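You operate a simulated robot arm through the tools that you are given. There is no shell and no other tool. Be economical: measure what you need, move in short steps, check, and stop when the job is done.

The job below is to be done with a simulated two-armed robot. You get a single attempt, and the scene is never put back.

Task
Pick up the napkins with one hand, pass it to the other hand and put it on the glass shelf.

Only the result counts: the job must be done as asked and must still hold three seconds after the hand-in. Knocking over, shifting, dropping, spilling or breaking anything else fails it. Flat cloth is picked up by pressing the open fingertips on it (5 to 10 N) and closing them slowly along it; thin cloth reads only 2 to 8 mm in the jaws.

Robot
Two 7-joint arms with two-finger parallel grippers on one trunk, on a base that drives. Base frame: it is fixed to the floor where the robot stands at the start and does not move with it; the origin is under the middle of the robot, x ahead of it, y to its left, z up. Units: mm, rad, N and s.
The left shoulder is at the start at [20, 170, 1178], the right one opposite. With the tool pointing down near the work surface each hand reaches from about 200 to 680 mm from the robot's upright axis, wherever it stands, measured 20 degrees to its own side. Places, roughly: glass shelf (18x50 cm) [-1040, 1480, 1200]. Payload 3.8 kg a hand.
Tool frame (each hand has its own): the origin (TCP) lies between the finger pads and is the grasp point; the fingertips stand 30 mm ahead of it; z points along the fingers, y is the line along which they close. The gripper opens to 110 mm. The fingers are 20 mm wide and 10 mm thick; the gripper's body (48 by 112 mm) begins 55 mm behind the TCP.
Orientation is that of the tool frame in the base frame, as a unit quaternion [x, y, z, w]. With the fingers straight down and closing along the base's y, the tool's x points along the base's -x, its y along +y and its z along -z.

Tools
- The arms move only by the tool apply_moves. It takes "left_steps", "right_steps" or both (then of equal length, played together; a hand with none holds still); each is a list of rows, each an object (a shift or turn left out is 0, a gripper value left out holds the last) with "fingers": the finger opening in mm, from 0 to 110; "dp": the shift along the base's x, y, z in mm, a list of three; "turn": the turn, a rotation vector about the base's x, y, z in rad, a list of three. In form: [{"fingers": fingers, "dp": [tx, ty, tz], "turn": [ax, ay, az]}, ...]. A call has 1 to 12 rows; each row is the pose to reach, as a shift and turn from the pose commanded when the call began. A row lasts 0.2 s, in which the tool goes at most 50 mm and 0.15 rad; a call with a longer step from one row to the next is refused whole, and so is a gripper value outside its range. A pose out of reach is approached as far as the arm can. The call stops where the force on the tool passes 40 N (or 10 N more than at its start, if that is more) or the arm is blocked; 0.2 s more then pass. Each finger travels about 72 mm/s and halts on what it meets, pressing with about 28 N; the grip force reading is that of the motor and also rises with nothing between the fingers. The clock runs only during rows and for 0.2 s after the last one: add rows that repeat a pose to give the fingers time. The reply holds the time, the measured pose of the TCP, the force on the tool along the base axes, the opening and the grip force, in the units named above and with some noise, with the torque about the TCP (base axes, N m) and any sound that the robot's microphone picked up, and new pictures: "pictures" is both (left out), scene, wrist or none (wrist: the cameras of the hands that moved).
- Cameras (640 x 400 px; columns grow to the right, rows downward): "scene" is now at [113.6, 5.4, 1344.9]; the picture's right is [0.06, -1.00, 0.00], its down [-0.42, -0.02, -0.91] and it looks along [0.90, 0.05, -0.42] (base axes); focal length 264 px, centre (320, 200). "left" rides on the left gripper at [72, -17, -103] in its tool frame; the picture's right is [0.23, 0.97, 0.00], its down [-0.76, 0.18, -0.62] and it looks along [-0.61, 0.14, 0.78] (tool axes); focal length 222 px, centre (320, 200). "right" rides on the right gripper at [72, 17, -103] in its tool frame; the picture's right is [-0.23, 0.97, 0.00], its down [-0.76, -0.18, -0.62] and it looks along [-0.61, -0.14, 0.78] (tool axes); focal length 222 px, centre (320, 200). There is no depth. A picture from a camera that has moved, and an enlarged one, comes with that camera's place and axes in the base frame and with its lens.
- lift_body(by): slides the trunk up (or, below 0, down) by that many mm; the arms and the scene camera ride with it, the base frame stays. It gives what a move gives, with no picture.
- drive_base(legs): drives the robot by 1 to 6 legs, each [ahead, turn to the left] in mm and rad, along the robot's own axes; the way and the turn of a leg run together, so that a leg with both is an arc; at most 1500 mm and 3.142 rad a leg. The arms and the cameras ride along, it lands a little off, and it stops where it bumps. It gives what a move gives, and a new picture of the scene camera.
- head_to(pan, tilt): turns the head with the scene camera to pan (to the left, within 1.396 rad either way) and tilt (down, from -0.506 to 1.204), counted from straight ahead of the robot. It gives what a move gives, and a new picture of the scene camera.
- enlarge(camera, box): a new picture of the part [left, top, right, bottom] of that camera's present view, enlarged. It takes no simulated time.
- job_done(): hands the job in; it is judged then, once.

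Go step by step. Nothing tells you exact positions but the pictures and the camera data: compare them with the known pose of the tool, close in by small moves and look again before you grip or let go. The budget is 120 turns and 260 pictures, counting those below and the enlarged ones. Unless the task says otherwise, let go and move clear before handing in, and close with one line.

The tools are called after "Call:" as name(argument=value, ...) on one line, values as JSON. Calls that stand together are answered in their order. apply_moves: Moves the arms, as the interface text tells. Its arguments: {"type":"object","properties":{"left_steps":{"type":"array","items":{"type":"object","properties":{"fingers":{"type":"number"},"dp":{"type":"array","items":{"type":"number"}},"turn":{"type":"array","items":{"type":"number"}}}}},"right_steps":{"type":"array","items":{"type":"object","properties":{"fingers":{"type":"number"},"dp":{"type":"array","items":{"type":"number"}},"turn":{"type":"array","items":{"type":"number"}}}}},"pictures":{"type":"string","enum":["both","scene","wrist","none"]}},"required":[]} The other tools are called the same way: lift_body (by) slides the trunk up or down; drive_base (legs) drives the base; head_to (pan, tilt) turns the head that bears the scene camera; enlarge (camera, box) takes an enlarged picture of a part of a camera's view; job_done () hands the job in.

At the start:

```text
t: 0.0
left_ee_pos: [377.2, 189.3, 1161.1]
left_tool_rot: [0.0, 1.0, 0.0, 0.0]
left_contact_force: [-0.6, 0.5, -0.6]
left_torque: [0.03, 0.03, 0.01]
left_finger_gap: 110.2
left_grip_force: 0.0
right_ee_pos: [315.4, -166.9, 1189.1]
right_tool_rot: [0.001, 1.0, -0.001, 0.001]
right_contact_force: [0.1, 0.0, 0.3]
right_torque: [0.0, 0.02, -0.03]
right_finger_gap: 110.3
right_grip_force: 0.1
trunk travel left (down, up): [-275.0, 295.0]
robot x, y, heading: [1.7, 2.1, -0.001]
head pan, tilt: [0.056, 0.438]
```

scene: 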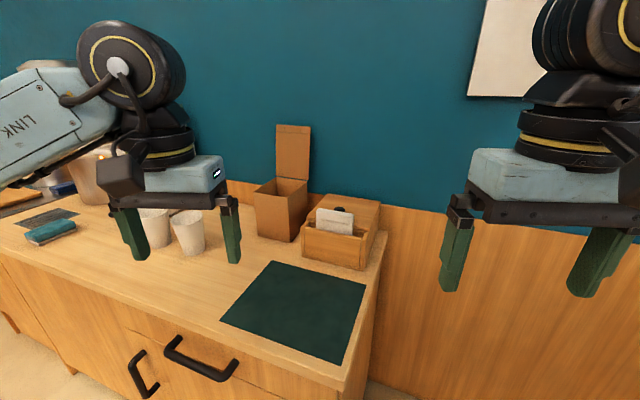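
right: 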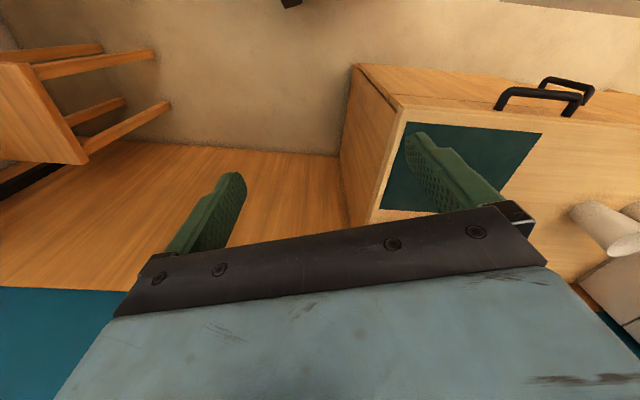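
left: 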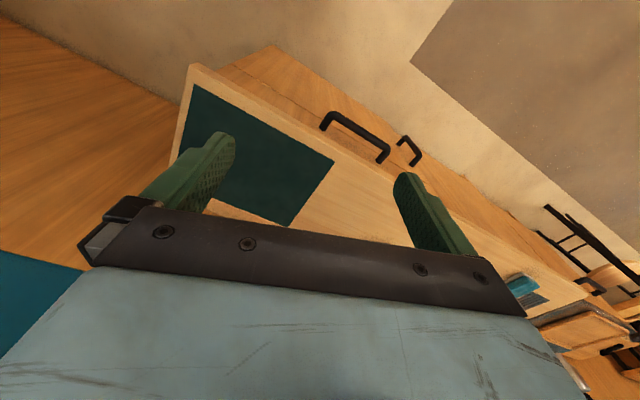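

I see a counter with a green mat, an open cardboard box, a wooden holder with something white, cups and a teal item. I'll enlarge to identify the napkins.

Call:
enlarge(camera="scene", box=[230, 110, 400, 290])

Call:
enlarge(camera="scene", box=[0, 130, 220, 270])

Call:
head_to(pan=0.7, tilt=0.4)

```text
2.22 times, centred on (315, 200) of scene
camera zoom: at [113.6, 5.4, 1344.9], right [0.06, -1.0, 0.0], down [-0.42, -0.02, -0.91], along [0.9, 0.05, -0.42], focal length 586 px, centre (331, 200)
```

zoom: 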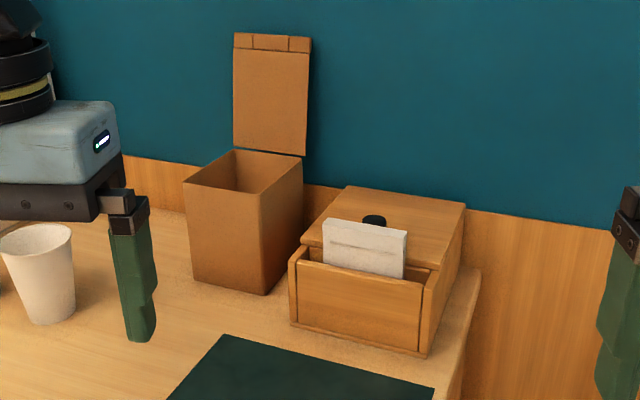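

```text
2.86 times, centred on (110, 200) of scene
camera zoom: at [113.6, 5.4, 1344.9], right [0.06, -1.0, 0.0], down [-0.42, -0.02, -0.91], along [0.9, 0.05, -0.42], focal length 753 px, centre (920, 200)
```

zoom: 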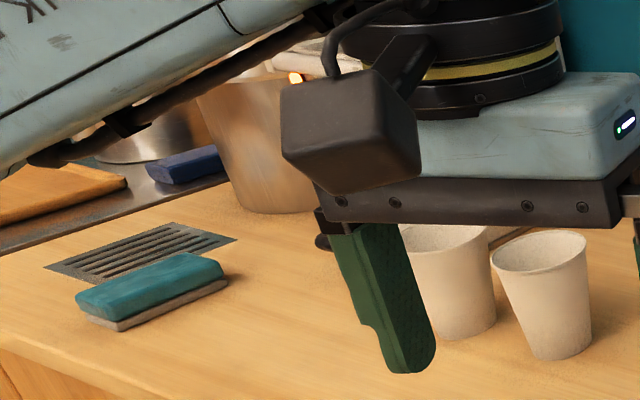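

```text
t: 1.0
left_ee_pos: [378.0, 188.4, 1160.6]
left_tool_rot: [0.0, 1.0, 0.001, 0.0]
left_contact_force: [0.4, -0.6, -0.7]
left_torque: [0.01, 0.02, 0.0]
left_finger_gap: 109.8
left_grip_force: 0.0
right_ee_pos: [316.1, -167.0, 1187.0]
right_tool_rot: [-0.001, 1.0, 0.0, 0.0]
right_contact_force: [0.0, 0.2, -0.5]
right_torque: [-0.01, -0.02, -0.01]
right_finger_gap: 110.0
right_grip_force: 0.1
trunk travel left (down, up): [-275.0, 295.0]
robot x, y, heading: [1.2, 1.0, -0.001]
head pan, tilt: [0.7, 0.4]
camera scene: at [92.5, 59.8, 1348.5], right [0.64, -0.77, 0.0], down [-0.3, -0.25, -0.92], along [0.71, 0.59, -0.39], focal length 264 px, centre (320, 200)
```

scene: 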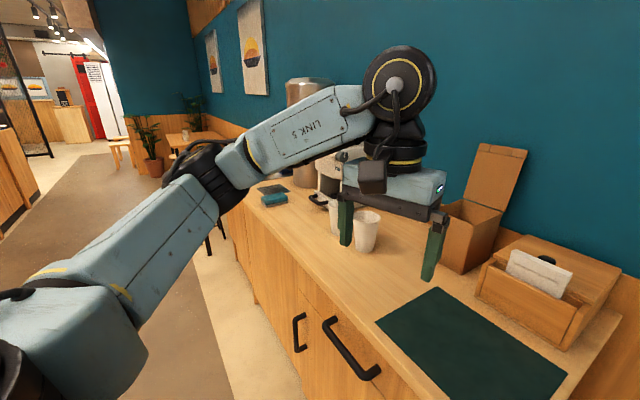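

The white stack in the wooden box is likely the napkins. I'll look around toward the shelf too.

Call:
head_to(pan=1.396, tilt=0.2)

Call:
head_to(pan=-1.2, tilt=0.4)

Call:
head_to(pan=0.0, tilt=0.6)

```text
t: 2.1
left_ee_pos: [376.7, 187.7, 1161.0]
left_tool_rot: [-0.001, 1.0, 0.0, 0.0]
left_contact_force: [-0.4, -0.2, 0.3]
left_torque: [0.03, 0.0, -0.01]
left_finger_gap: 109.8
left_grip_force: 0.1
right_ee_pos: [315.0, -167.1, 1188.5]
right_tool_rot: [0.0, 1.0, 0.0, 0.0]
right_contact_force: [-0.9, -0.4, -0.5]
right_torque: [-0.02, -0.02, -0.03]
right_finger_gap: 109.8
right_grip_force: 0.1
trunk travel left (down, up): [-275.0, 295.0]
robot x, y, heading: [-2.9, 0.6, -0.004]
head pan, tilt: [1.396, 0.201]
camera scene: at [37.9, 92.0, 1367.1], right [0.98, -0.17, 0.0], down [-0.03, -0.2, -0.98], along [0.17, 0.96, -0.2], focal length 264 px, centre (320, 200)
```

scene: 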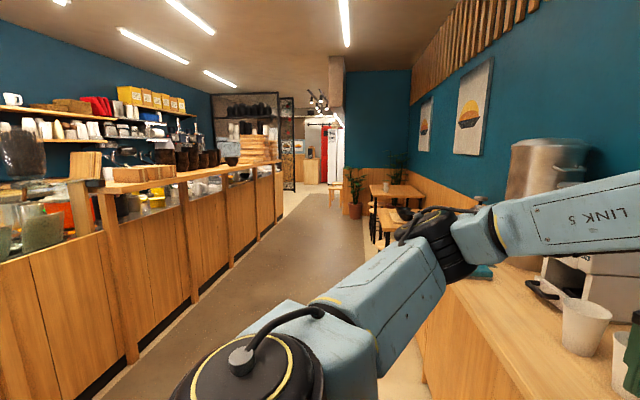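

```text
t: 4.4
left_ee_pos: [377.8, 188.7, 1160.1]
left_tool_rot: [0.001, 1.0, 0.001, -0.001]
left_contact_force: [0.0, 0.0, 0.0]
left_torque: [0.02, 0.0, 0.0]
left_finger_gap: 110.1
left_grip_force: 0.1
right_ee_pos: [316.2, -167.6, 1188.3]
right_tool_rot: [0.0, 1.0, -0.001, 0.001]
right_contact_force: [0.3, -0.6, -0.7]
right_torque: [0.01, -0.01, -0.04]
right_finger_gap: 109.9
right_grip_force: 0.1
trunk travel left (down, up): [-275.0, 295.0]
robot x, y, heading: [-0.5, -0.4, 0.001]
head pan, tilt: [-1.201, 0.4]
camera scene: at [55.1, -86.1, 1348.5], right [-0.93, -0.36, 0.0], down [-0.14, 0.36, -0.92], along [0.33, -0.86, -0.39], focal length 264 px, centre (320, 200)
```

scene: 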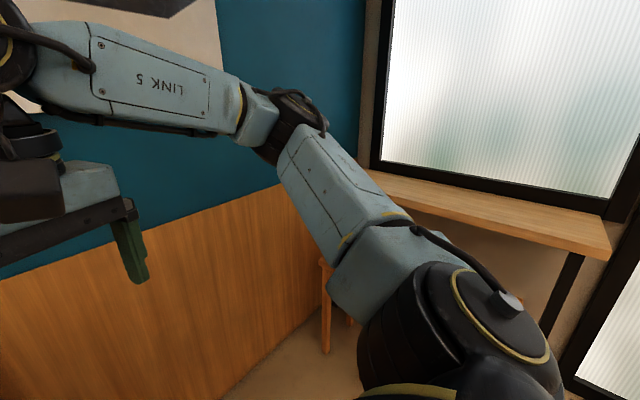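

```text
t: 5.8
left_ee_pos: [377.9, 187.7, 1161.0]
left_tool_rot: [-0.001, 1.0, 0.0, -0.001]
left_contact_force: [0.2, -0.4, 0.8]
left_torque: [-0.02, 0.01, 0.03]
left_finger_gap: 110.2
left_grip_force: 0.1
right_ee_pos: [316.1, -166.6, 1189.1]
right_tool_rot: [0.0, 1.0, -0.001, 0.0]
right_contact_force: [0.3, -0.2, -1.0]
right_torque: [0.02, 0.01, -0.05]
right_finger_gap: 110.1
right_grip_force: 0.2
trunk travel left (down, up): [-275.0, 295.0]
robot x, y, heading: [-2.5, 0.2, -0.0]
head pan, tilt: [0.0, 0.6]
camera scene: at [110.0, 0.1, 1330.3], right [0.0, -1.0, 0.0], down [-0.56, 0.0, -0.83], along [0.83, 0.0, -0.56], focal length 264 px, centre (320, 200)
```

scene: 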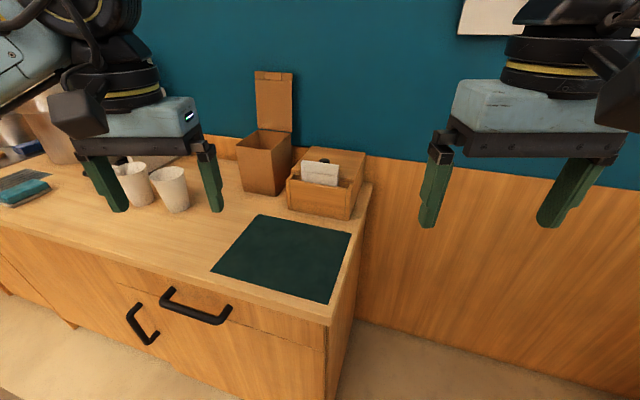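

Napkins appear to stand in a wooden box, roughly at [900, 0, 940] on a counter at z≈843 with its front at x≈475. I'll drive closer and look from there.

Call:
drive_base(legs=[[120, 0]])

Call:
head_to(pan=0, tilt=1.2)

```text
t: 7.0
left_ee_pos: [493.7, 188.0, 1161.0]
left_tool_rot: [0.0, 1.0, 0.0, 0.0]
left_contact_force: [1.0, -0.3, -0.7]
left_torque: [-0.01, 0.04, -0.02]
left_finger_gap: 110.0
left_grip_force: 0.0
right_ee_pos: [430.9, -167.2, 1187.6]
right_tool_rot: [0.0, 1.0, 0.0, 0.0]
right_contact_force: [0.4, -0.1, 1.1]
right_torque: [0.01, 0.03, -0.02]
right_finger_gap: 110.2
right_grip_force: 0.1
trunk travel left (down, up): [-275.0, 295.0]
robot x, y, heading: [115.1, 3.1, 0.0]
head pan, tilt: [0.0, 0.6]
camera scene: at [227.1, 0.2, 1330.2], right [0.0, -1.0, 0.0], down [-0.57, 0.0, -0.82], along [0.82, 0.0, -0.57], focal length 264 px, centre (320, 200)
```

scene: 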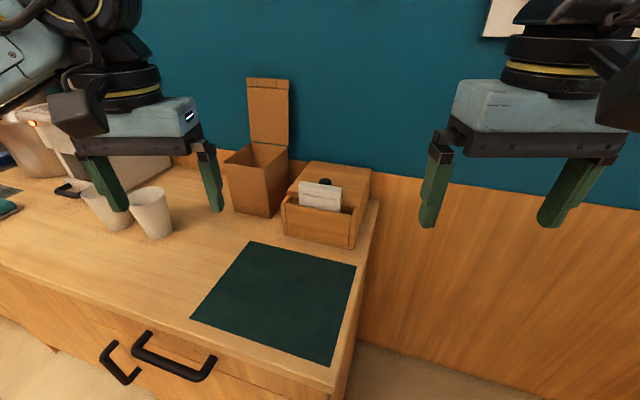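

```text
t: 8.0
left_ee_pos: [492.2, 187.8, 1160.5]
left_tool_rot: [0.001, 1.0, 0.0, 0.001]
left_contact_force: [-0.1, 0.2, -0.9]
left_torque: [-0.01, -0.02, 0.01]
left_finger_gap: 110.0
left_grip_force: 0.1
right_ee_pos: [431.4, -166.8, 1188.6]
right_tool_rot: [0.0, 1.0, 0.0, -0.001]
right_contact_force: [-0.3, 0.2, -0.3]
right_torque: [-0.01, -0.01, 0.0]
right_finger_gap: 110.1
right_grip_force: 0.1
trunk travel left (down, up): [-275.0, 295.0]
robot x, y, heading: [119.2, -0.3, 0.002]
head pan, tilt: [0.0, 1.201]
camera scene: at [193.4, 0.2, 1285.7], right [0.0, -1.0, 0.0], down [-0.93, 0.0, -0.36], along [0.36, 0.0, -0.93], focal length 264 px, centre (320, 200)
```

scene: 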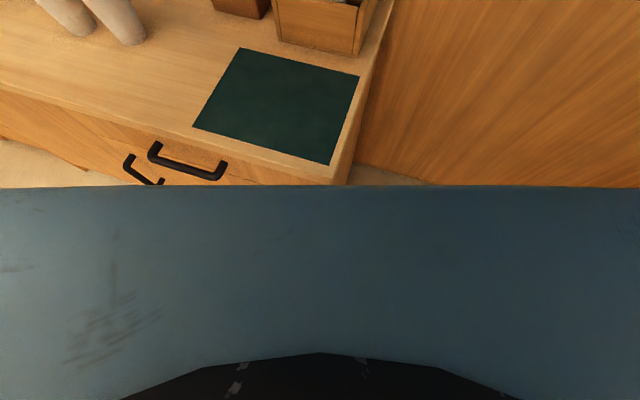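

The counter is turned by about -0.29 rad; the napkins' top is at roughly (850, 0, 960). I'll look more closely at the napkins.

Call:
head_to(pan=0, tilt=0.6)

Call:
enlarge(camera="scene", box=[270, 150, 390, 255])

```text
t: 9.0
left_ee_pos: [493.5, 188.9, 1161.7]
left_tool_rot: [0.001, 1.0, 0.001, 0.0]
left_contact_force: [0.1, 0.6, 0.0]
left_torque: [-0.02, 0.0, 0.02]
left_finger_gap: 110.0
left_grip_force: 0.1
right_ee_pos: [431.1, -167.5, 1188.2]
right_tool_rot: [0.0, 1.0, 0.0, -0.001]
right_contact_force: [0.0, 0.4, 0.3]
right_torque: [-0.01, 0.02, -0.02]
right_finger_gap: 110.2
right_grip_force: 0.0
trunk travel left (down, up): [-275.0, 295.0]
robot x, y, heading: [116.1, 1.2, -0.001]
head pan, tilt: [0.0, 0.6]
camera scene: at [225.8, 0.2, 1330.2], right [0.0, -1.0, 0.0], down [-0.57, 0.0, -0.82], along [0.82, 0.0, -0.57], focal length 264 px, centre (320, 200)
```

scene: 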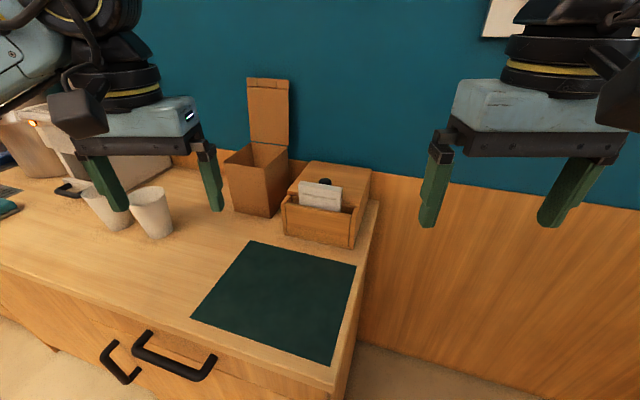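

```text
3.81 times, centred on (330, 202) of scene
camera zoom: at [225.8, 0.2, 1330.2], right [0.0, -1.0, 0.0], down [-0.57, 0.0, -0.82], along [0.82, 0.0, -0.57], focal length 1004 px, centre (282, 190)
```

zoom: 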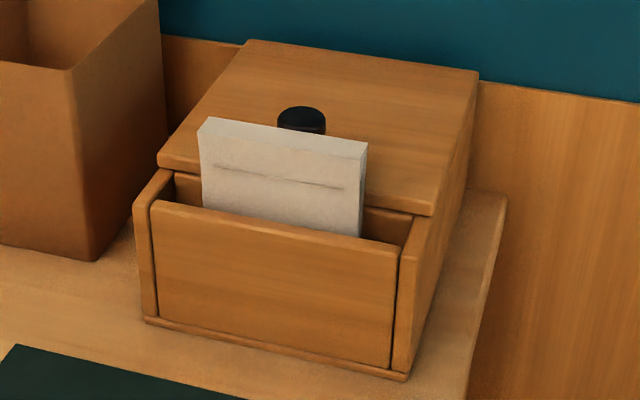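

The napkin stack stands upright in the box's front slot, about 118 mm wide and thin. Before driving closer I'll check base clearance by pitching the right wrist camera back and down.

Call:
apply_moves(right_steps=[{"turn": [0, 0.15, 0]}, {"turn": [0, 0.3, 0]}, {"turn": [0, 0.45, 0]}, {"turn": [0, 0.6, 0]}, {"turn": [0, 0.75, 0]}, {"turn": [0, 0.9, 0]}], pictures="wrist")

```text
t: 10.4
left_ee_pos: [492.6, 188.8, 1160.7]
left_tool_rot: [0.0, 1.0, 0.0, -0.001]
left_contact_force: [0.4, 0.0, -0.7]
left_torque: [0.01, -0.02, -0.02]
left_finger_gap: 110.0
left_grip_force: 0.0
right_ee_pos: [430.9, -166.3, 1188.1]
right_tool_rot: [0.0, 0.9, 0.001, -0.435]
right_contact_force: [0.6, -0.5, -0.7]
right_torque: [-0.02, 0.01, 0.0]
right_finger_gap: 109.8
right_grip_force: 0.1
trunk travel left (down, up): [-275.0, 295.0]
robot x, y, heading: [115.9, 1.2, -0.005]
head pan, tilt: [0.0, 0.6]
camera right: at [466.3, -149.4, 1308.9], right [0.14, 0.97, -0.18], down [0.96, -0.18, -0.21], along [-0.24, -0.14, -0.96], focal length 222 px, centre (320, 200)
```

right: 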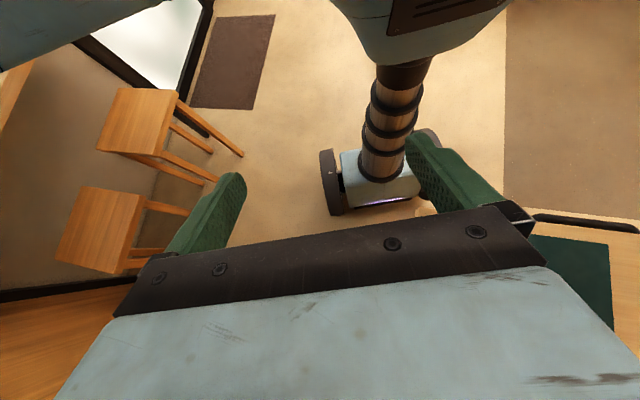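

The base is shallow (about 130 mm ahead of the axis), so there's room. I'll face the counter squarely and drive 90 mm ahead, with the napkins coming to the left hand.

Call:
drive_base(legs=[[0, -0.29], [85, 0]])

Call:
enlarge(camera="scene", box=[160, 120, 360, 260])

```text
t: 12.5
left_ee_pos: [613.2, 47.3, 1159.6]
left_tool_rot: [0.144, 0.99, 0.0, 0.0]
left_contact_force: [0.5, 0.7, 0.6]
left_torque: [0.01, 0.04, 0.0]
left_finger_gap: 109.9
left_grip_force: 0.0
right_ee_pos: [451.4, -274.9, 1187.5]
right_tool_rot: [0.129, 0.891, 0.063, -0.431]
right_contact_force: [0.7, 0.3, -0.6]
right_torque: [0.0, 0.0, 0.01]
right_finger_gap: 110.3
right_grip_force: 0.1
trunk travel left (down, up): [-275.0, 295.0]
robot x, y, heading: [198.2, -24.9, -0.288]
head pan, tilt: [0.0, 0.6]
camera scene: at [303.8, -55.7, 1330.2], right [-0.29, -0.96, 0.0], down [-0.54, 0.16, -0.82], along [0.79, -0.24, -0.57], focal length 264 px, centre (320, 200)
```

scene: 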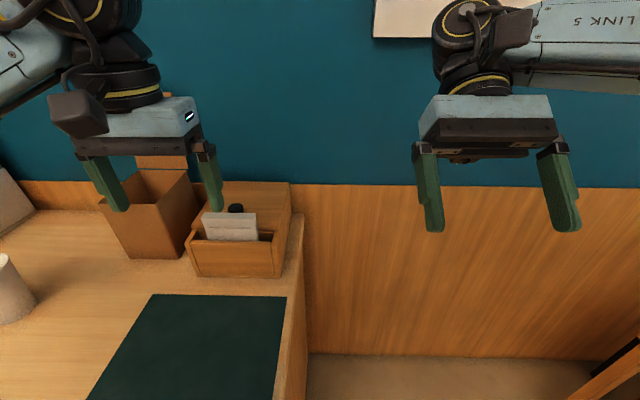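

```text
2.86 times, centred on (260, 190) of scene
camera zoom: at [303.8, -55.7, 1330.2], right [-0.29, -0.96, 0.0], down [-0.54, 0.16, -0.82], along [0.79, -0.24, -0.57], focal length 753 px, centre (491, 229)
```

zoom: 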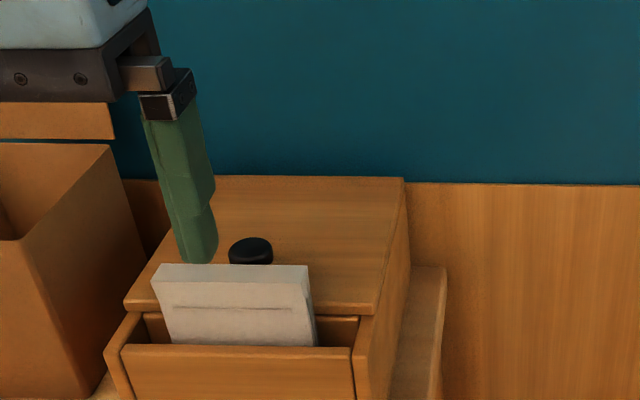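

The napkins' top works out to about (760, 0, 1008), well within the left hand's reach. I'll turn the left hand 90° so it closes along the stack's thickness, and move it above the napkins.

Call:
apply_moves(left_steps=[{"turn": [0, 0, 0.15], "dp": [0, 0, 0], "fingers": 60}, {"turn": [0, 0, 0.3], "dp": [15, 0, 0]}, {"turn": [0, 0, 0.45], "dp": [30, -5, 0]}, {"turn": [0, 0, 0.6], "dp": [45, -10, 0]}, {"turn": [0, 0, 0.75], "dp": [60, -15, 0]}, {"turn": [0, 0, 0.9], "dp": [75, -20, 0]}, {"turn": [0, 0, 1.05], "dp": [90, -25, 0]}, {"turn": [0, 0, 1.2], "dp": [105, -30, 0]}, {"turn": [0, 0, 1.35], "dp": [120, -35, 0]}, {"turn": [0, 0, 1.5], "dp": [135, -40, 0]}, {"turn": [0, 0, 1.6], "dp": [147, -47, 0]}, {"turn": [0, 0, 1.6], "dp": [147, -47, 0]}])

```text
t: 15.1
left_ee_pos: [760.0, 0.8, 1159.7]
left_tool_rot: [-0.61, 0.792, 0.0, -0.001]
left_contact_force: [-0.4, -0.4, 0.2]
left_torque: [0.02, -0.03, -0.02]
left_finger_gap: 60.1
left_grip_force: 0.0
right_ee_pos: [451.1, -274.4, 1187.3]
right_tool_rot: [0.13, 0.891, 0.063, -0.43]
right_contact_force: [0.6, 0.3, 0.4]
right_torque: [-0.03, -0.02, 0.06]
right_finger_gap: 110.0
right_grip_force: 0.0
trunk travel left (down, up): [-275.0, 295.0]
robot x, y, heading: [195.7, -23.1, -0.285]
head pan, tilt: [0.0, 0.6]
camera scene: at [302.7, -55.3, 1330.3], right [-0.29, -0.96, 0.0], down [-0.54, 0.16, -0.83], along [0.79, -0.24, -0.56], focal length 264 px, centre (320, 200)
camera left: at [758.6, -73.7, 1264.5], right [-1.0, 0.03, 0.0], down [0.02, 0.78, 0.62], along [0.02, 0.62, -0.78], focal length 222 px, centre (320, 200)
```

scene: 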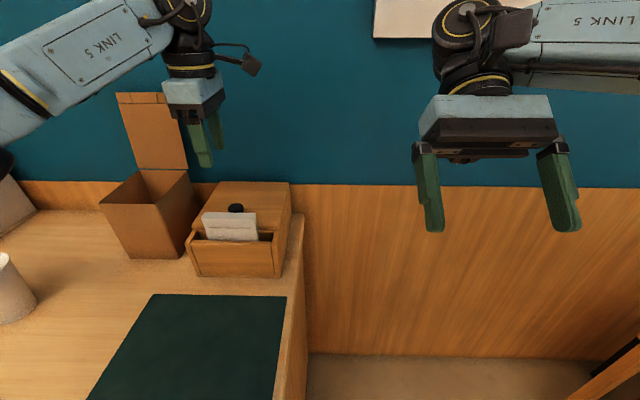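
left: 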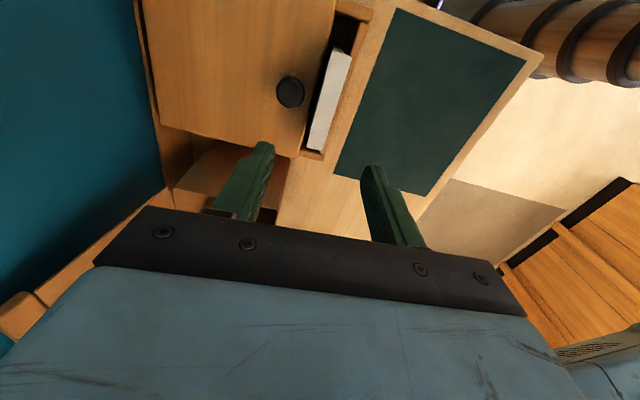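

The wrist camera now shows the slot edge-on. I'll enlarge it for measurement.

Call:
enlarge(camera="left", box=[250, 0, 410, 200])

```text
2.00 times, centred on (330, 100) of left
camera zoom: at [758.6, -73.7, 1264.5], right [-1.0, 0.03, 0.0], down [0.02, 0.78, 0.62], along [0.02, 0.62, -0.78], focal length 444 px, centre (300, 400)
```

zoom: 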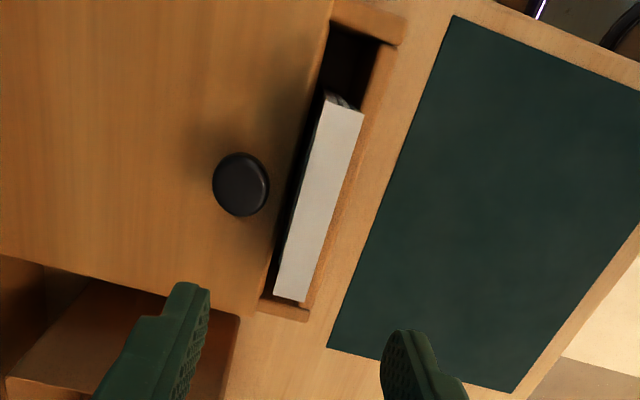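

The stack runs from about (739,-50) to (770,48), ~20 mm thick, top z≈1008; the knob sits just behind its middle. I'll grip 27 mm right of the middle, going down to just above it first.

Call:
apply_moves(left_steps=[{"dp": [-5, -10, -20], "turn": [0, 0, -0.03], "fingers": 44}, {"dp": [-13.7, -27.5, -50], "turn": [0, 0, -0.05]}, {"dp": [-13.7, -27.5, -85], "turn": [0, 0, -0.05]}, {"dp": [-13.7, -27.5, -108], "turn": [0, 0, -0.05]}, {"dp": [-13.7, -27.5, -108], "turn": [0, 0, -0.05]}])

Call:
enlarge(camera="scene", box=[140, 100, 320, 290])

Call:
enlarge(camera="left", box=[220, 40, 420, 240])

```text
t: 16.3
left_ee_pos: [745.7, -27.9, 1052.8]
left_tool_rot: [-0.589, 0.808, 0.0, -0.001]
left_contact_force: [0.2, 0.1, 0.6]
left_torque: [0.0, -0.03, 0.02]
left_finger_gap: 44.0
left_grip_force: 0.0
right_ee_pos: [451.2, -275.3, 1189.3]
right_tool_rot: [0.129, 0.892, 0.062, -0.43]
right_contact_force: [0.4, -0.4, 0.0]
right_torque: [0.01, 0.01, 0.0]
right_finger_gap: 109.7
right_grip_force: 0.2
trunk travel left (down, up): [-275.0, 295.0]
robot x, y, heading: [194.5, -23.3, -0.288]
head pan, tilt: [0.0, 0.6]
camera scene: at [302.8, -55.4, 1330.3], right [-0.29, -0.96, 0.0], down [-0.54, 0.16, -0.83], along [0.79, -0.24, -0.56], focal length 264 px, centre (320, 200)
camera left: at [740.9, -102.7, 1157.7], right [-1.0, 0.08, 0.0], down [0.06, 0.78, 0.62], along [0.05, 0.62, -0.78], focal length 222 px, centre (320, 200)
```

scene: 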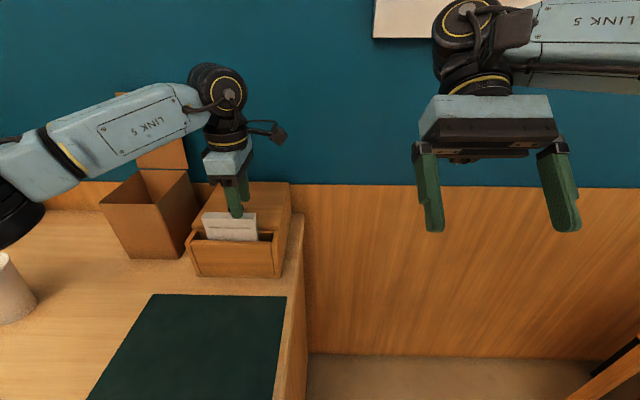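
left: 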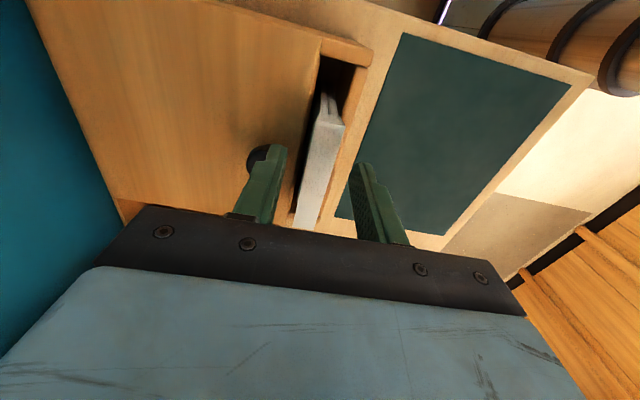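

```text
2.11 times, centred on (230, 195) of scene
camera zoom: at [302.8, -55.4, 1330.3], right [-0.29, -0.96, 0.0], down [-0.54, 0.16, -0.83], along [0.79, -0.24, -0.56], focal length 555 px, centre (510, 210)
```

zoom: 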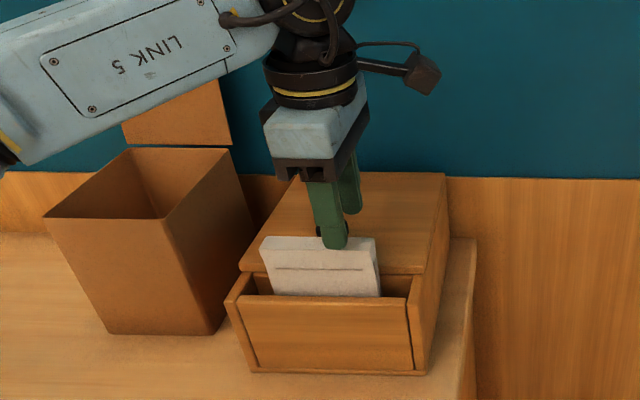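

```text
2.00 times, centred on (320, 140) of left
camera zoom: at [740.9, -102.7, 1157.7], right [-1.0, 0.08, 0.0], down [0.06, 0.78, 0.62], along [0.05, 0.62, -0.78], focal length 444 px, centre (320, 320)
```

zoom: 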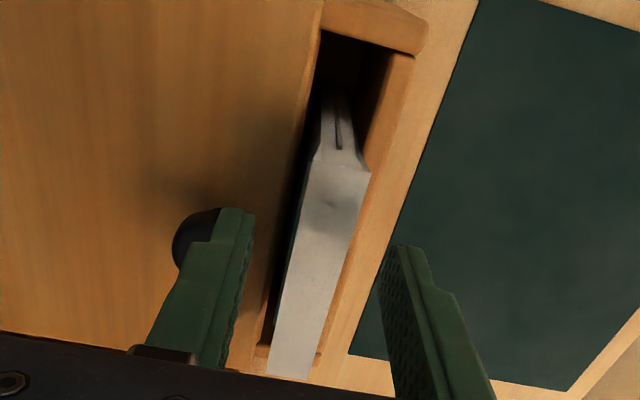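

Alignment with the stack is good. I'll shift 5 mm more away from the knob, narrow the opening and go down to the grip depth.

Call:
apply_moves(left_steps=[{"dp": [-1.5, -4.8, 0], "fingers": 37}, {"dp": [-1.5, -4.8, -15]}, {"dp": [-1.5, -4.8, -28]}, {"dp": [-1.5, -4.8, -36]}, {"dp": [-1.5, -4.8, -36]}])

Call:
enlarge(camera="left", box=[220, 40, 420, 240])

Call:
enlarge(camera="scene", box=[180, 160, 300, 280])

```text
t: 17.5
left_ee_pos: [745.3, -31.7, 1016.1]
left_tool_rot: [-0.589, 0.808, 0.0, 0.0]
left_contact_force: [0.1, -0.3, -0.4]
left_torque: [0.0, 0.02, -0.01]
left_finger_gap: 37.2
left_grip_force: 0.0
right_ee_pos: [450.0, -274.7, 1189.5]
right_tool_rot: [0.13, 0.891, 0.063, -0.43]
right_contact_force: [0.8, 0.7, -0.1]
right_torque: [-0.01, -0.01, -0.01]
right_finger_gap: 109.9
right_grip_force: 0.0
trunk travel left (down, up): [-275.0, 295.0]
robot x, y, heading: [193.9, -25.1, -0.289]
head pan, tilt: [0.0, 0.6]
camera scene: at [302.8, -55.5, 1330.3], right [-0.29, -0.96, 0.0], down [-0.54, 0.16, -0.83], along [0.79, -0.24, -0.56], focal length 264 px, centre (320, 200)
camera left: at [739.9, -106.2, 1120.7], right [-1.0, 0.08, 0.0], down [0.06, 0.78, 0.62], along [0.05, 0.62, -0.78], focal length 222 px, centre (320, 200)
```

scene: 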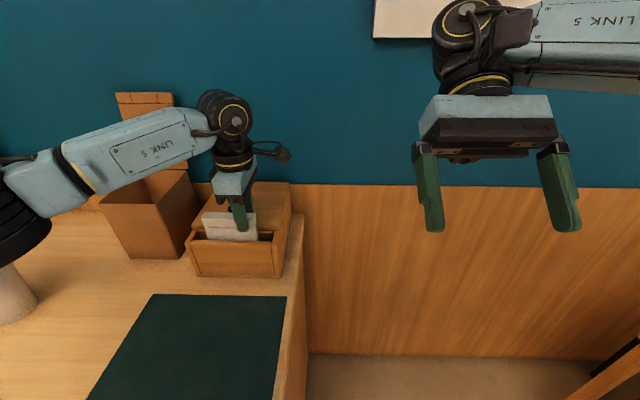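
left: 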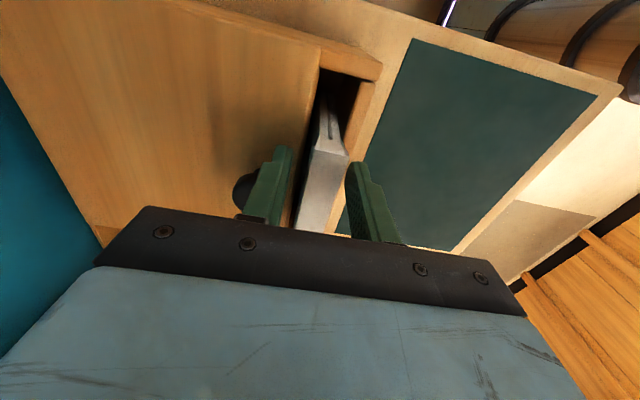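

```text
2.00 times, centred on (320, 140) of left
camera zoom: at [739.9, -106.2, 1120.7], right [-1.0, 0.08, 0.0], down [0.06, 0.78, 0.62], along [0.05, 0.62, -0.78], focal length 444 px, centre (320, 320)
```

zoom: 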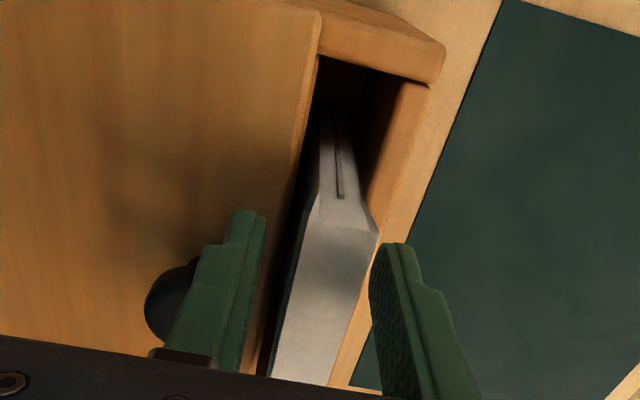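

```text
3.33 times, centred on (240, 220) of scene
camera zoom: at [302.8, -55.5, 1330.3], right [-0.29, -0.96, 0.0], down [-0.54, 0.16, -0.83], along [0.79, -0.24, -0.56], focal length 879 px, centre (587, 133)
```

zoom: 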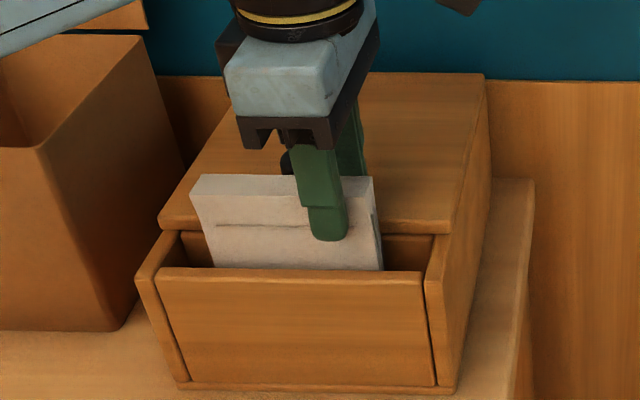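

Fingers straddle the stack with good depth and no contact. Closing slowly.

Call:
apply_moves(left_steps=[{"fingers": 32}, {"fingers": 28}, {"fingers": 24}, {"fingers": 20}, {"fingers": 16}, {"fingers": 12}, {"fingers": 8}, {"fingers": 8}, {"fingers": 8}])

```text
t: 19.5
left_ee_pos: [743.0, -31.5, 1017.4]
left_tool_rot: [-0.589, 0.808, 0.0, 0.0]
left_contact_force: [0.0, 0.1, -0.2]
left_torque: [0.01, -0.06, 0.02]
left_finger_gap: 19.3
left_grip_force: 28.0
right_ee_pos: [451.1, -274.6, 1187.5]
right_tool_rot: [0.13, 0.891, 0.062, -0.43]
right_contact_force: [0.1, 0.6, 0.4]
right_torque: [0.02, -0.01, 0.0]
right_finger_gap: 110.0
right_grip_force: 0.0
trunk travel left (down, up): [-275.0, 295.0]
robot x, y, heading: [199.5, -28.3, -0.289]
head pan, tilt: [0.0, 0.6]
camera scene: at [302.8, -55.5, 1330.3], right [-0.29, -0.96, 0.0], down [-0.54, 0.16, -0.83], along [0.79, -0.24, -0.56], focal length 264 px, centre (320, 200)
camera left: at [739.9, -106.2, 1120.7], right [-1.0, 0.08, 0.0], down [0.06, 0.78, 0.62], along [0.05, 0.62, -0.78], focal length 222 px, centre (320, 200)
```

scene: 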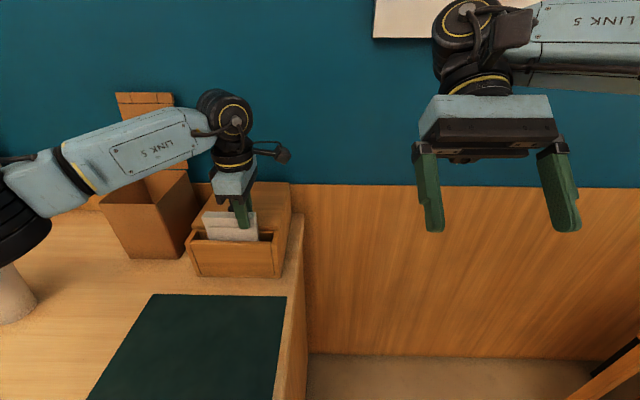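
left: 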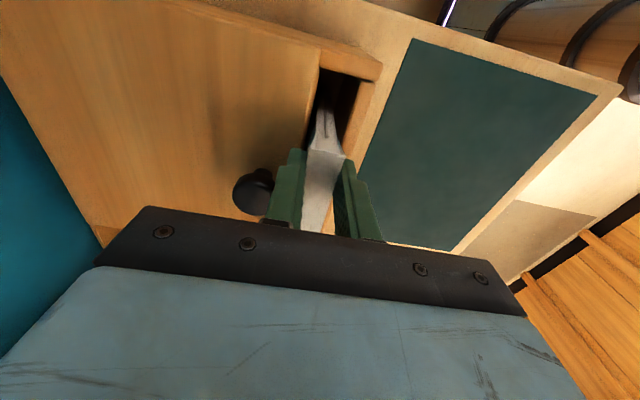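

The stack is gripped (19 mm, 28 N). Lifting straight up.

Call:
apply_moves(left_steps=[{"dp": [0, 0, 8]}, {"dp": [0, 0, 22]}, {"dp": [0, 0, 45]}, {"dp": [0, 0, 75]}, {"dp": [0, 0, 110]}, {"dp": [0, 0, 145]}, {"dp": [0, 0, 160]}])

Call:
enlarge(camera="scene", box=[140, 80, 320, 290])

```text
t: 21.1
left_ee_pos: [745.0, -31.8, 1177.8]
left_tool_rot: [-0.589, 0.808, 0.0, 0.0]
left_contact_force: [-0.5, -0.3, -0.4]
left_torque: [0.01, 0.0, -0.03]
left_finger_gap: 19.2
left_grip_force: 27.8
right_ee_pos: [451.4, -275.2, 1187.7]
right_tool_rot: [0.129, 0.891, 0.062, -0.43]
right_contact_force: [1.0, 0.0, -1.1]
right_torque: [-0.02, 0.0, 0.01]
right_finger_gap: 109.9
right_grip_force: 0.0
trunk travel left (down, up): [-275.0, 295.0]
robot x, y, heading: [198.8, -23.8, -0.288]
head pan, tilt: [0.0, 0.6]
camera scene: at [302.8, -55.4, 1330.3], right [-0.29, -0.96, 0.0], down [-0.54, 0.16, -0.83], along [0.79, -0.24, -0.56], focal length 264 px, centre (320, 200)
camera left: at [740.2, -105.3, 1280.9], right [-1.0, 0.08, 0.0], down [0.06, 0.78, 0.62], along [0.05, 0.62, -0.78], focal length 222 px, centre (320, 200)
```

scene: 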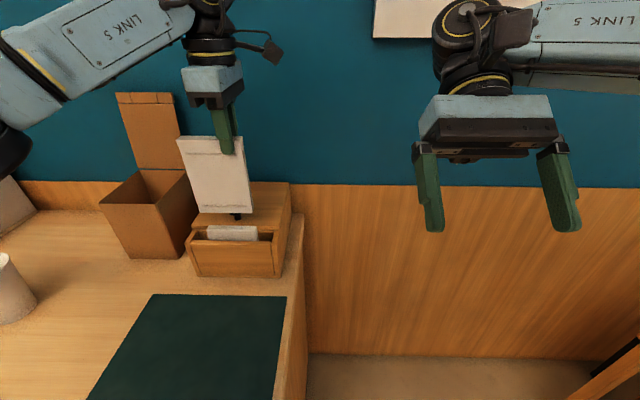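
left: 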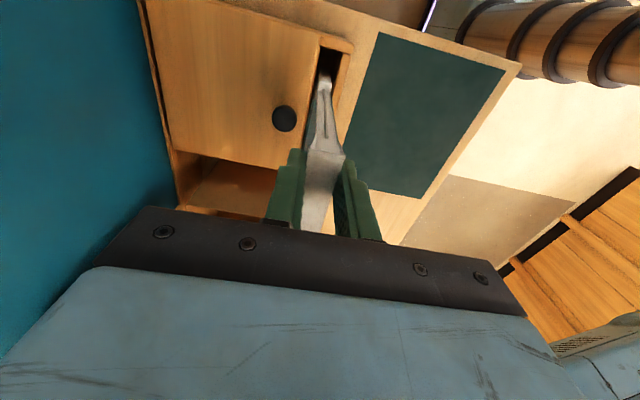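

```text
1.90 times, centred on (230, 185) of scene
camera zoom: at [302.8, -55.4, 1330.3], right [-0.29, -0.96, 0.0], down [-0.54, 0.16, -0.83], along [0.79, -0.24, -0.56], focal length 502 px, centre (491, 229)
```

zoom: 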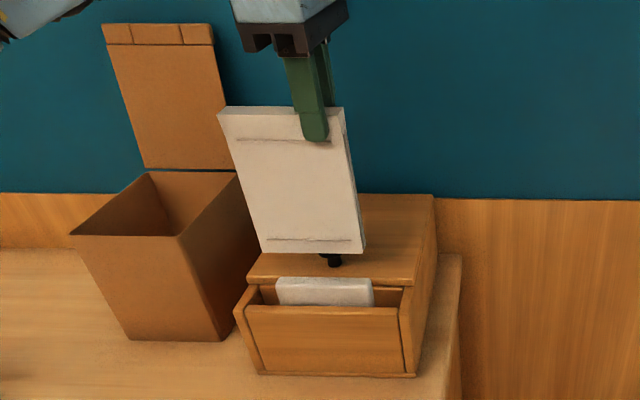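

The stack came out, and another white piece remains in the slot. Let me look at it closely.

Call:
enlarge(camera="scene", box=[180, 200, 300, 280])

Call:
enlarge(camera="left", box=[250, 30, 390, 230])

```text
5.00 times, centred on (240, 240) of scene
camera zoom: at [302.8, -55.4, 1330.3], right [-0.29, -0.96, 0.0], down [-0.54, 0.16, -0.83], along [0.79, -0.24, -0.56], focal length 1318 px, centre (720, 0)
```

zoom: 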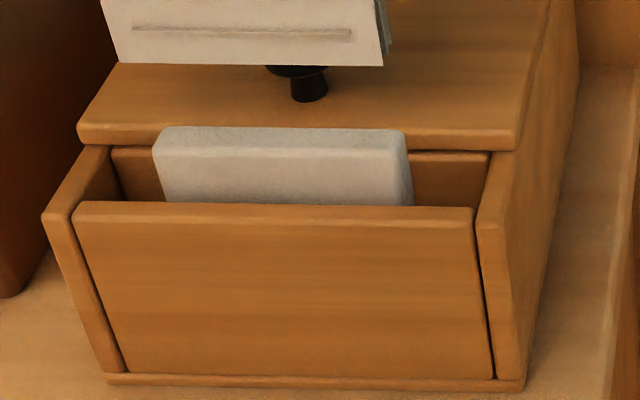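

```text
2.00 times, centred on (320, 130) of left
camera zoom: at [740.2, -105.3, 1280.9], right [-1.0, 0.08, 0.0], down [0.06, 0.78, 0.62], along [0.05, 0.62, -0.78], focal length 444 px, centre (320, 340)
```

zoom: 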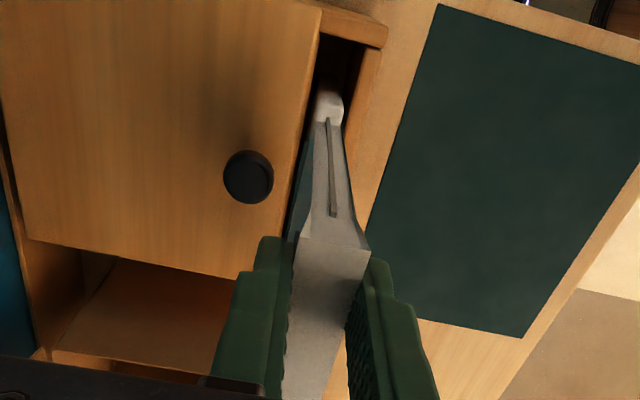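

The lifted piece is the full napkin stack; what remains is a lower insert in the holder. I'll raise and retract the arm, level the right hand, and then back off from the counter.

Call:
apply_moves(left_steps=[{"dp": [0, 0, 20]}, {"dp": [-19, 6, 40]}, {"dp": [-48, 14, 40]}, {"dp": [-77, 23, 40]}, {"dp": [-106, 31, 40]}, {"dp": [-134, 40, 40]}, {"dp": [-134, 40, 40]}], right_steps=[{"turn": [-0.042, -0.144, 0]}, {"turn": [-0.085, -0.287, 0]}, {"turn": [-0.127, -0.431, 0]}, {"turn": [-0.17, -0.575, 0]}, {"turn": [-0.213, -0.719, 0]}, {"turn": [-0.255, -0.863, 0]}, {"turn": [-0.255, -0.863, 0]}], pictures="scene")

Call:
drive_base(legs=[[-350, 0], [0, 1.5]])

```text
t: 22.7
left_ee_pos: [611.8, 10.3, 1217.4]
left_tool_rot: [-0.589, 0.808, 0.0, 0.0]
left_contact_force: [0.4, -0.1, 0.2]
left_torque: [0.02, 0.02, 0.02]
left_finger_gap: 19.4
left_grip_force: 28.3
right_ee_pos: [452.3, -275.3, 1189.2]
right_tool_rot: [0.145, 0.989, 0.002, 0.001]
right_contact_force: [-0.3, 0.4, 0.5]
right_torque: [-0.01, -0.01, -0.02]
right_finger_gap: 109.9
right_grip_force: 0.1
trunk travel left (down, up): [-275.0, 295.0]
robot x, y, heading: [196.0, -26.2, -0.287]
head pan, tilt: [0.0, 0.6]
camera scene: at [303.3, -55.7, 1330.2], right [-0.29, -0.96, 0.0], down [-0.54, 0.16, -0.82], along [0.79, -0.24, -0.57], focal length 264 px, centre (320, 200)
```

scene: 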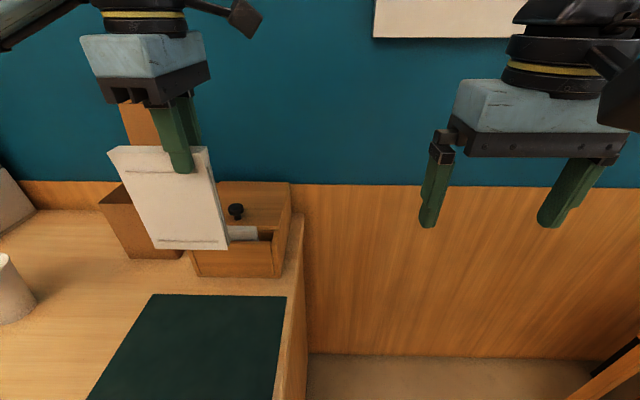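

```text
t: 28.5
left_ee_pos: [-124.8, 488.9, 1217.3]
left_tool_rot: [0.979, -0.203, 0.0, 0.0]
left_contact_force: [0.2, -0.7, 0.0]
left_torque: [0.0, -0.02, -0.01]
left_finger_gap: 19.3
left_grip_force: 28.4
right_ee_pos: [141.2, 304.5, 1188.2]
right_tool_rot: [-0.559, 0.829, 0.0, -0.001]
right_contact_force: [-0.4, -1.2, -0.5]
right_torque: [-0.04, 0.01, -0.03]
right_finger_gap: 109.9
right_grip_force: 0.1
trunk travel left (down, up): [-275.0, 295.0]
robot x, y, heading: [-133.0, 75.7, 1.178]
head pan, tilt: [0.0, 0.6]
camera scene: at [-89.5, 176.1, 1330.3], right [0.93, -0.38, 0.0], down [-0.21, -0.52, -0.83], along [0.31, 0.76, -0.56], focal length 264 px, centre (320, 200)
```

scene: 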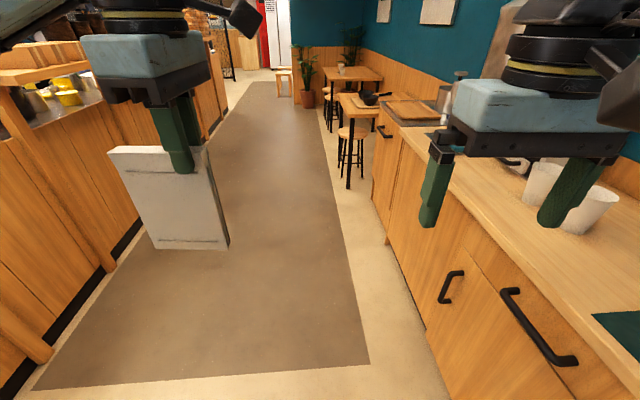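

The napkins hang securely. I'll look toward the shelf.

Call:
head_to(pan=0.95, tilt=0.2)

Call:
enlarge(camera="scene", box=[140, 80, 460, 280])

```text
t: 29.8
left_ee_pos: [-125.7, 490.1, 1218.0]
left_tool_rot: [0.979, -0.202, 0.0, 0.0]
left_contact_force: [0.5, -0.2, -0.9]
left_torque: [-0.01, 0.0, 0.0]
left_finger_gap: 19.0
left_grip_force: 28.2
right_ee_pos: [143.1, 302.6, 1188.2]
right_tool_rot: [-0.559, 0.829, 0.001, -0.002]
right_contact_force: [-0.1, -0.1, 0.6]
right_torque: [-0.02, 0.0, -0.02]
right_finger_gap: 109.9
right_grip_force: 0.1
trunk travel left (down, up): [-275.0, 295.0]
robot x, y, heading: [-131.0, 75.4, 1.187]
head pan, tilt: [0.949, 0.201]
camera scene: at [-172.3, 173.0, 1367.1], right [0.85, 0.53, 0.0], down [0.11, -0.17, -0.98], along [-0.52, 0.83, -0.2], focal length 264 px, centre (320, 200)
```

scene: 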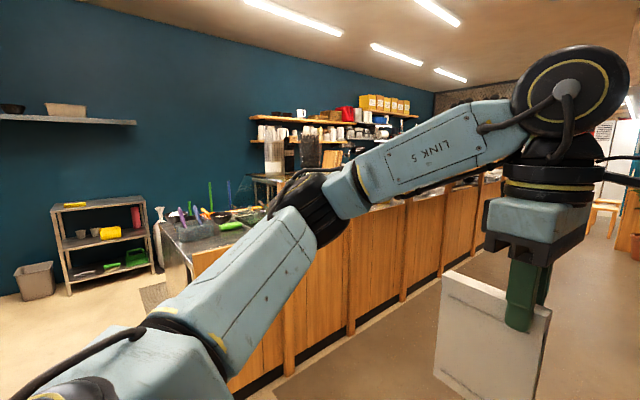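

```text
2.00 times, centred on (300, 180) of scene
camera zoom: at [-172.3, 173.0, 1367.1], right [0.85, 0.53, 0.0], down [0.11, -0.17, -0.98], along [-0.52, 0.83, -0.2], focal length 527 px, centre (360, 240)
```

zoom: 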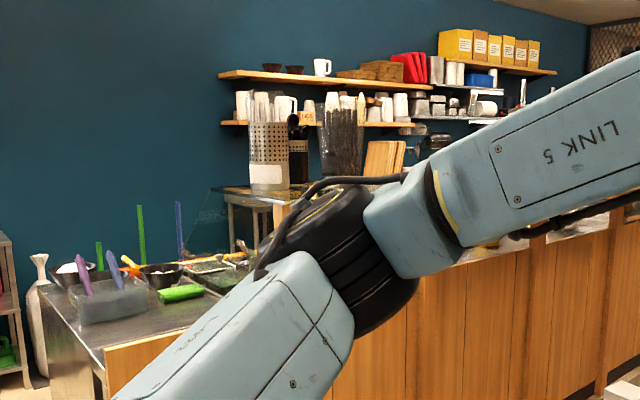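

The shelf seems to be near the front edge of the other counter. I'll drive up the corridor and face it from about 0.9 m.

Call:
drive_base(legs=[[0, 0.45], [1060, 0], [0, 1.13]])

Call:
head_to(pan=0, tilt=0.25)

```text
t: 39.3
left_ee_pos: [-615.7, 1135.8, 1218.3]
left_tool_rot: [0.834, 0.552, 0.0, 0.001]
left_contact_force: [-0.7, -0.6, 0.0]
left_torque: [-0.02, -0.01, 0.0]
left_finger_gap: 19.3
left_grip_force: 27.7
right_ee_pos: [-431.0, 1402.2, 1188.6]
right_tool_rot: [0.982, -0.188, 0.001, 0.002]
right_contact_force: [0.6, 0.2, -0.1]
right_torque: [0.01, -0.01, -0.03]
right_finger_gap: 109.9
right_grip_force: 0.0
trunk travel left (down, up): [-275.0, 295.0]
robot x, y, heading: [-203.6, 1130.1, 2.76]
head pan, tilt: [0.949, 0.201]
camera scene: at [-298.4, 1088.6, 1367.1], right [-0.54, 0.84, 0.0], down [0.17, 0.11, -0.98], along [-0.83, -0.53, -0.2], focal length 264 px, centre (320, 200)
```

scene: 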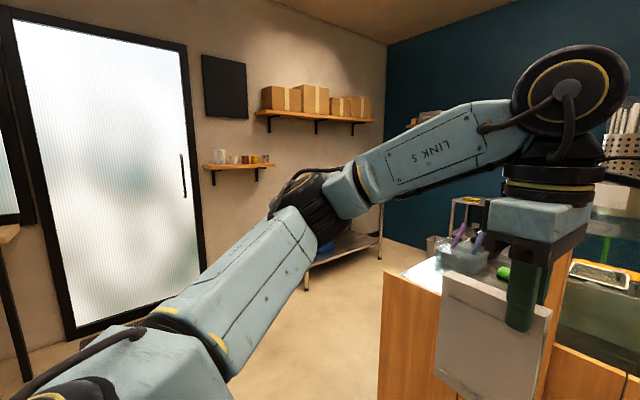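

```text
t: 40.5
left_ee_pos: [-616.6, 1134.9, 1217.9]
left_tool_rot: [0.834, 0.552, -0.001, 0.0]
left_contact_force: [-0.2, 0.8, -0.6]
left_torque: [0.01, 0.01, -0.02]
left_finger_gap: 19.5
left_grip_force: 27.9
right_ee_pos: [-431.7, 1402.9, 1188.9]
right_tool_rot: [0.982, -0.188, 0.001, 0.001]
right_contact_force: [0.1, 0.1, 0.4]
right_torque: [0.01, -0.02, -0.03]
right_finger_gap: 110.0
right_grip_force: 0.1
trunk travel left (down, up): [-275.0, 295.0]
robot x, y, heading: [-199.3, 1130.3, 2.765]
head pan, tilt: [0.0, 0.25]
camera scene: at [-306.5, 1173.6, 1362.5], right [0.37, 0.93, 0.0], down [0.23, -0.09, -0.97], along [-0.9, 0.36, -0.25], focal length 264 px, centre (320, 200)
```

scene: 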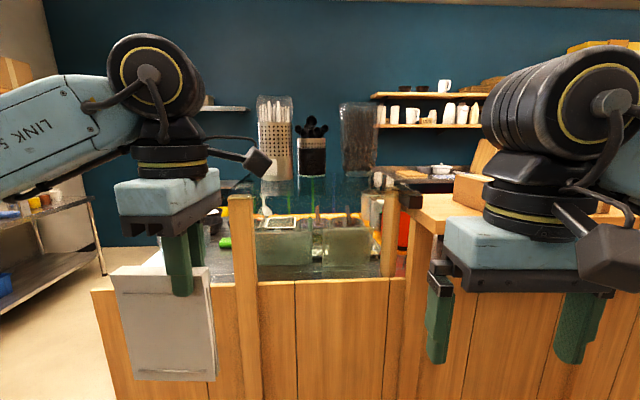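

Call:
enlarge(camera="scene", box=[220, 80, 440, 300])

```text
1.82 times, centred on (330, 190) of scene
camera zoom: at [-306.5, 1173.6, 1362.5], right [0.37, 0.93, 0.0], down [0.23, -0.09, -0.97], along [-0.9, 0.36, -0.25], focal length 479 px, centre (302, 218)
```

zoom: 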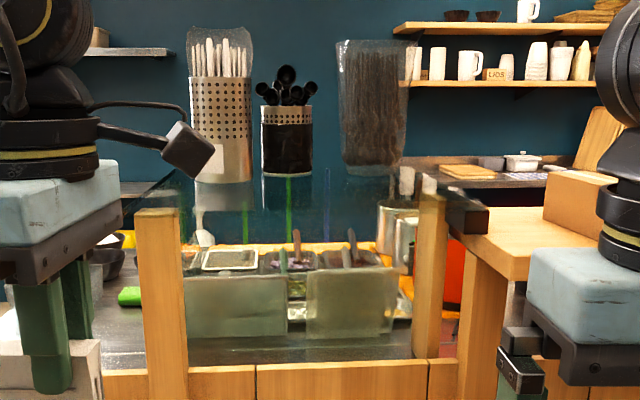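

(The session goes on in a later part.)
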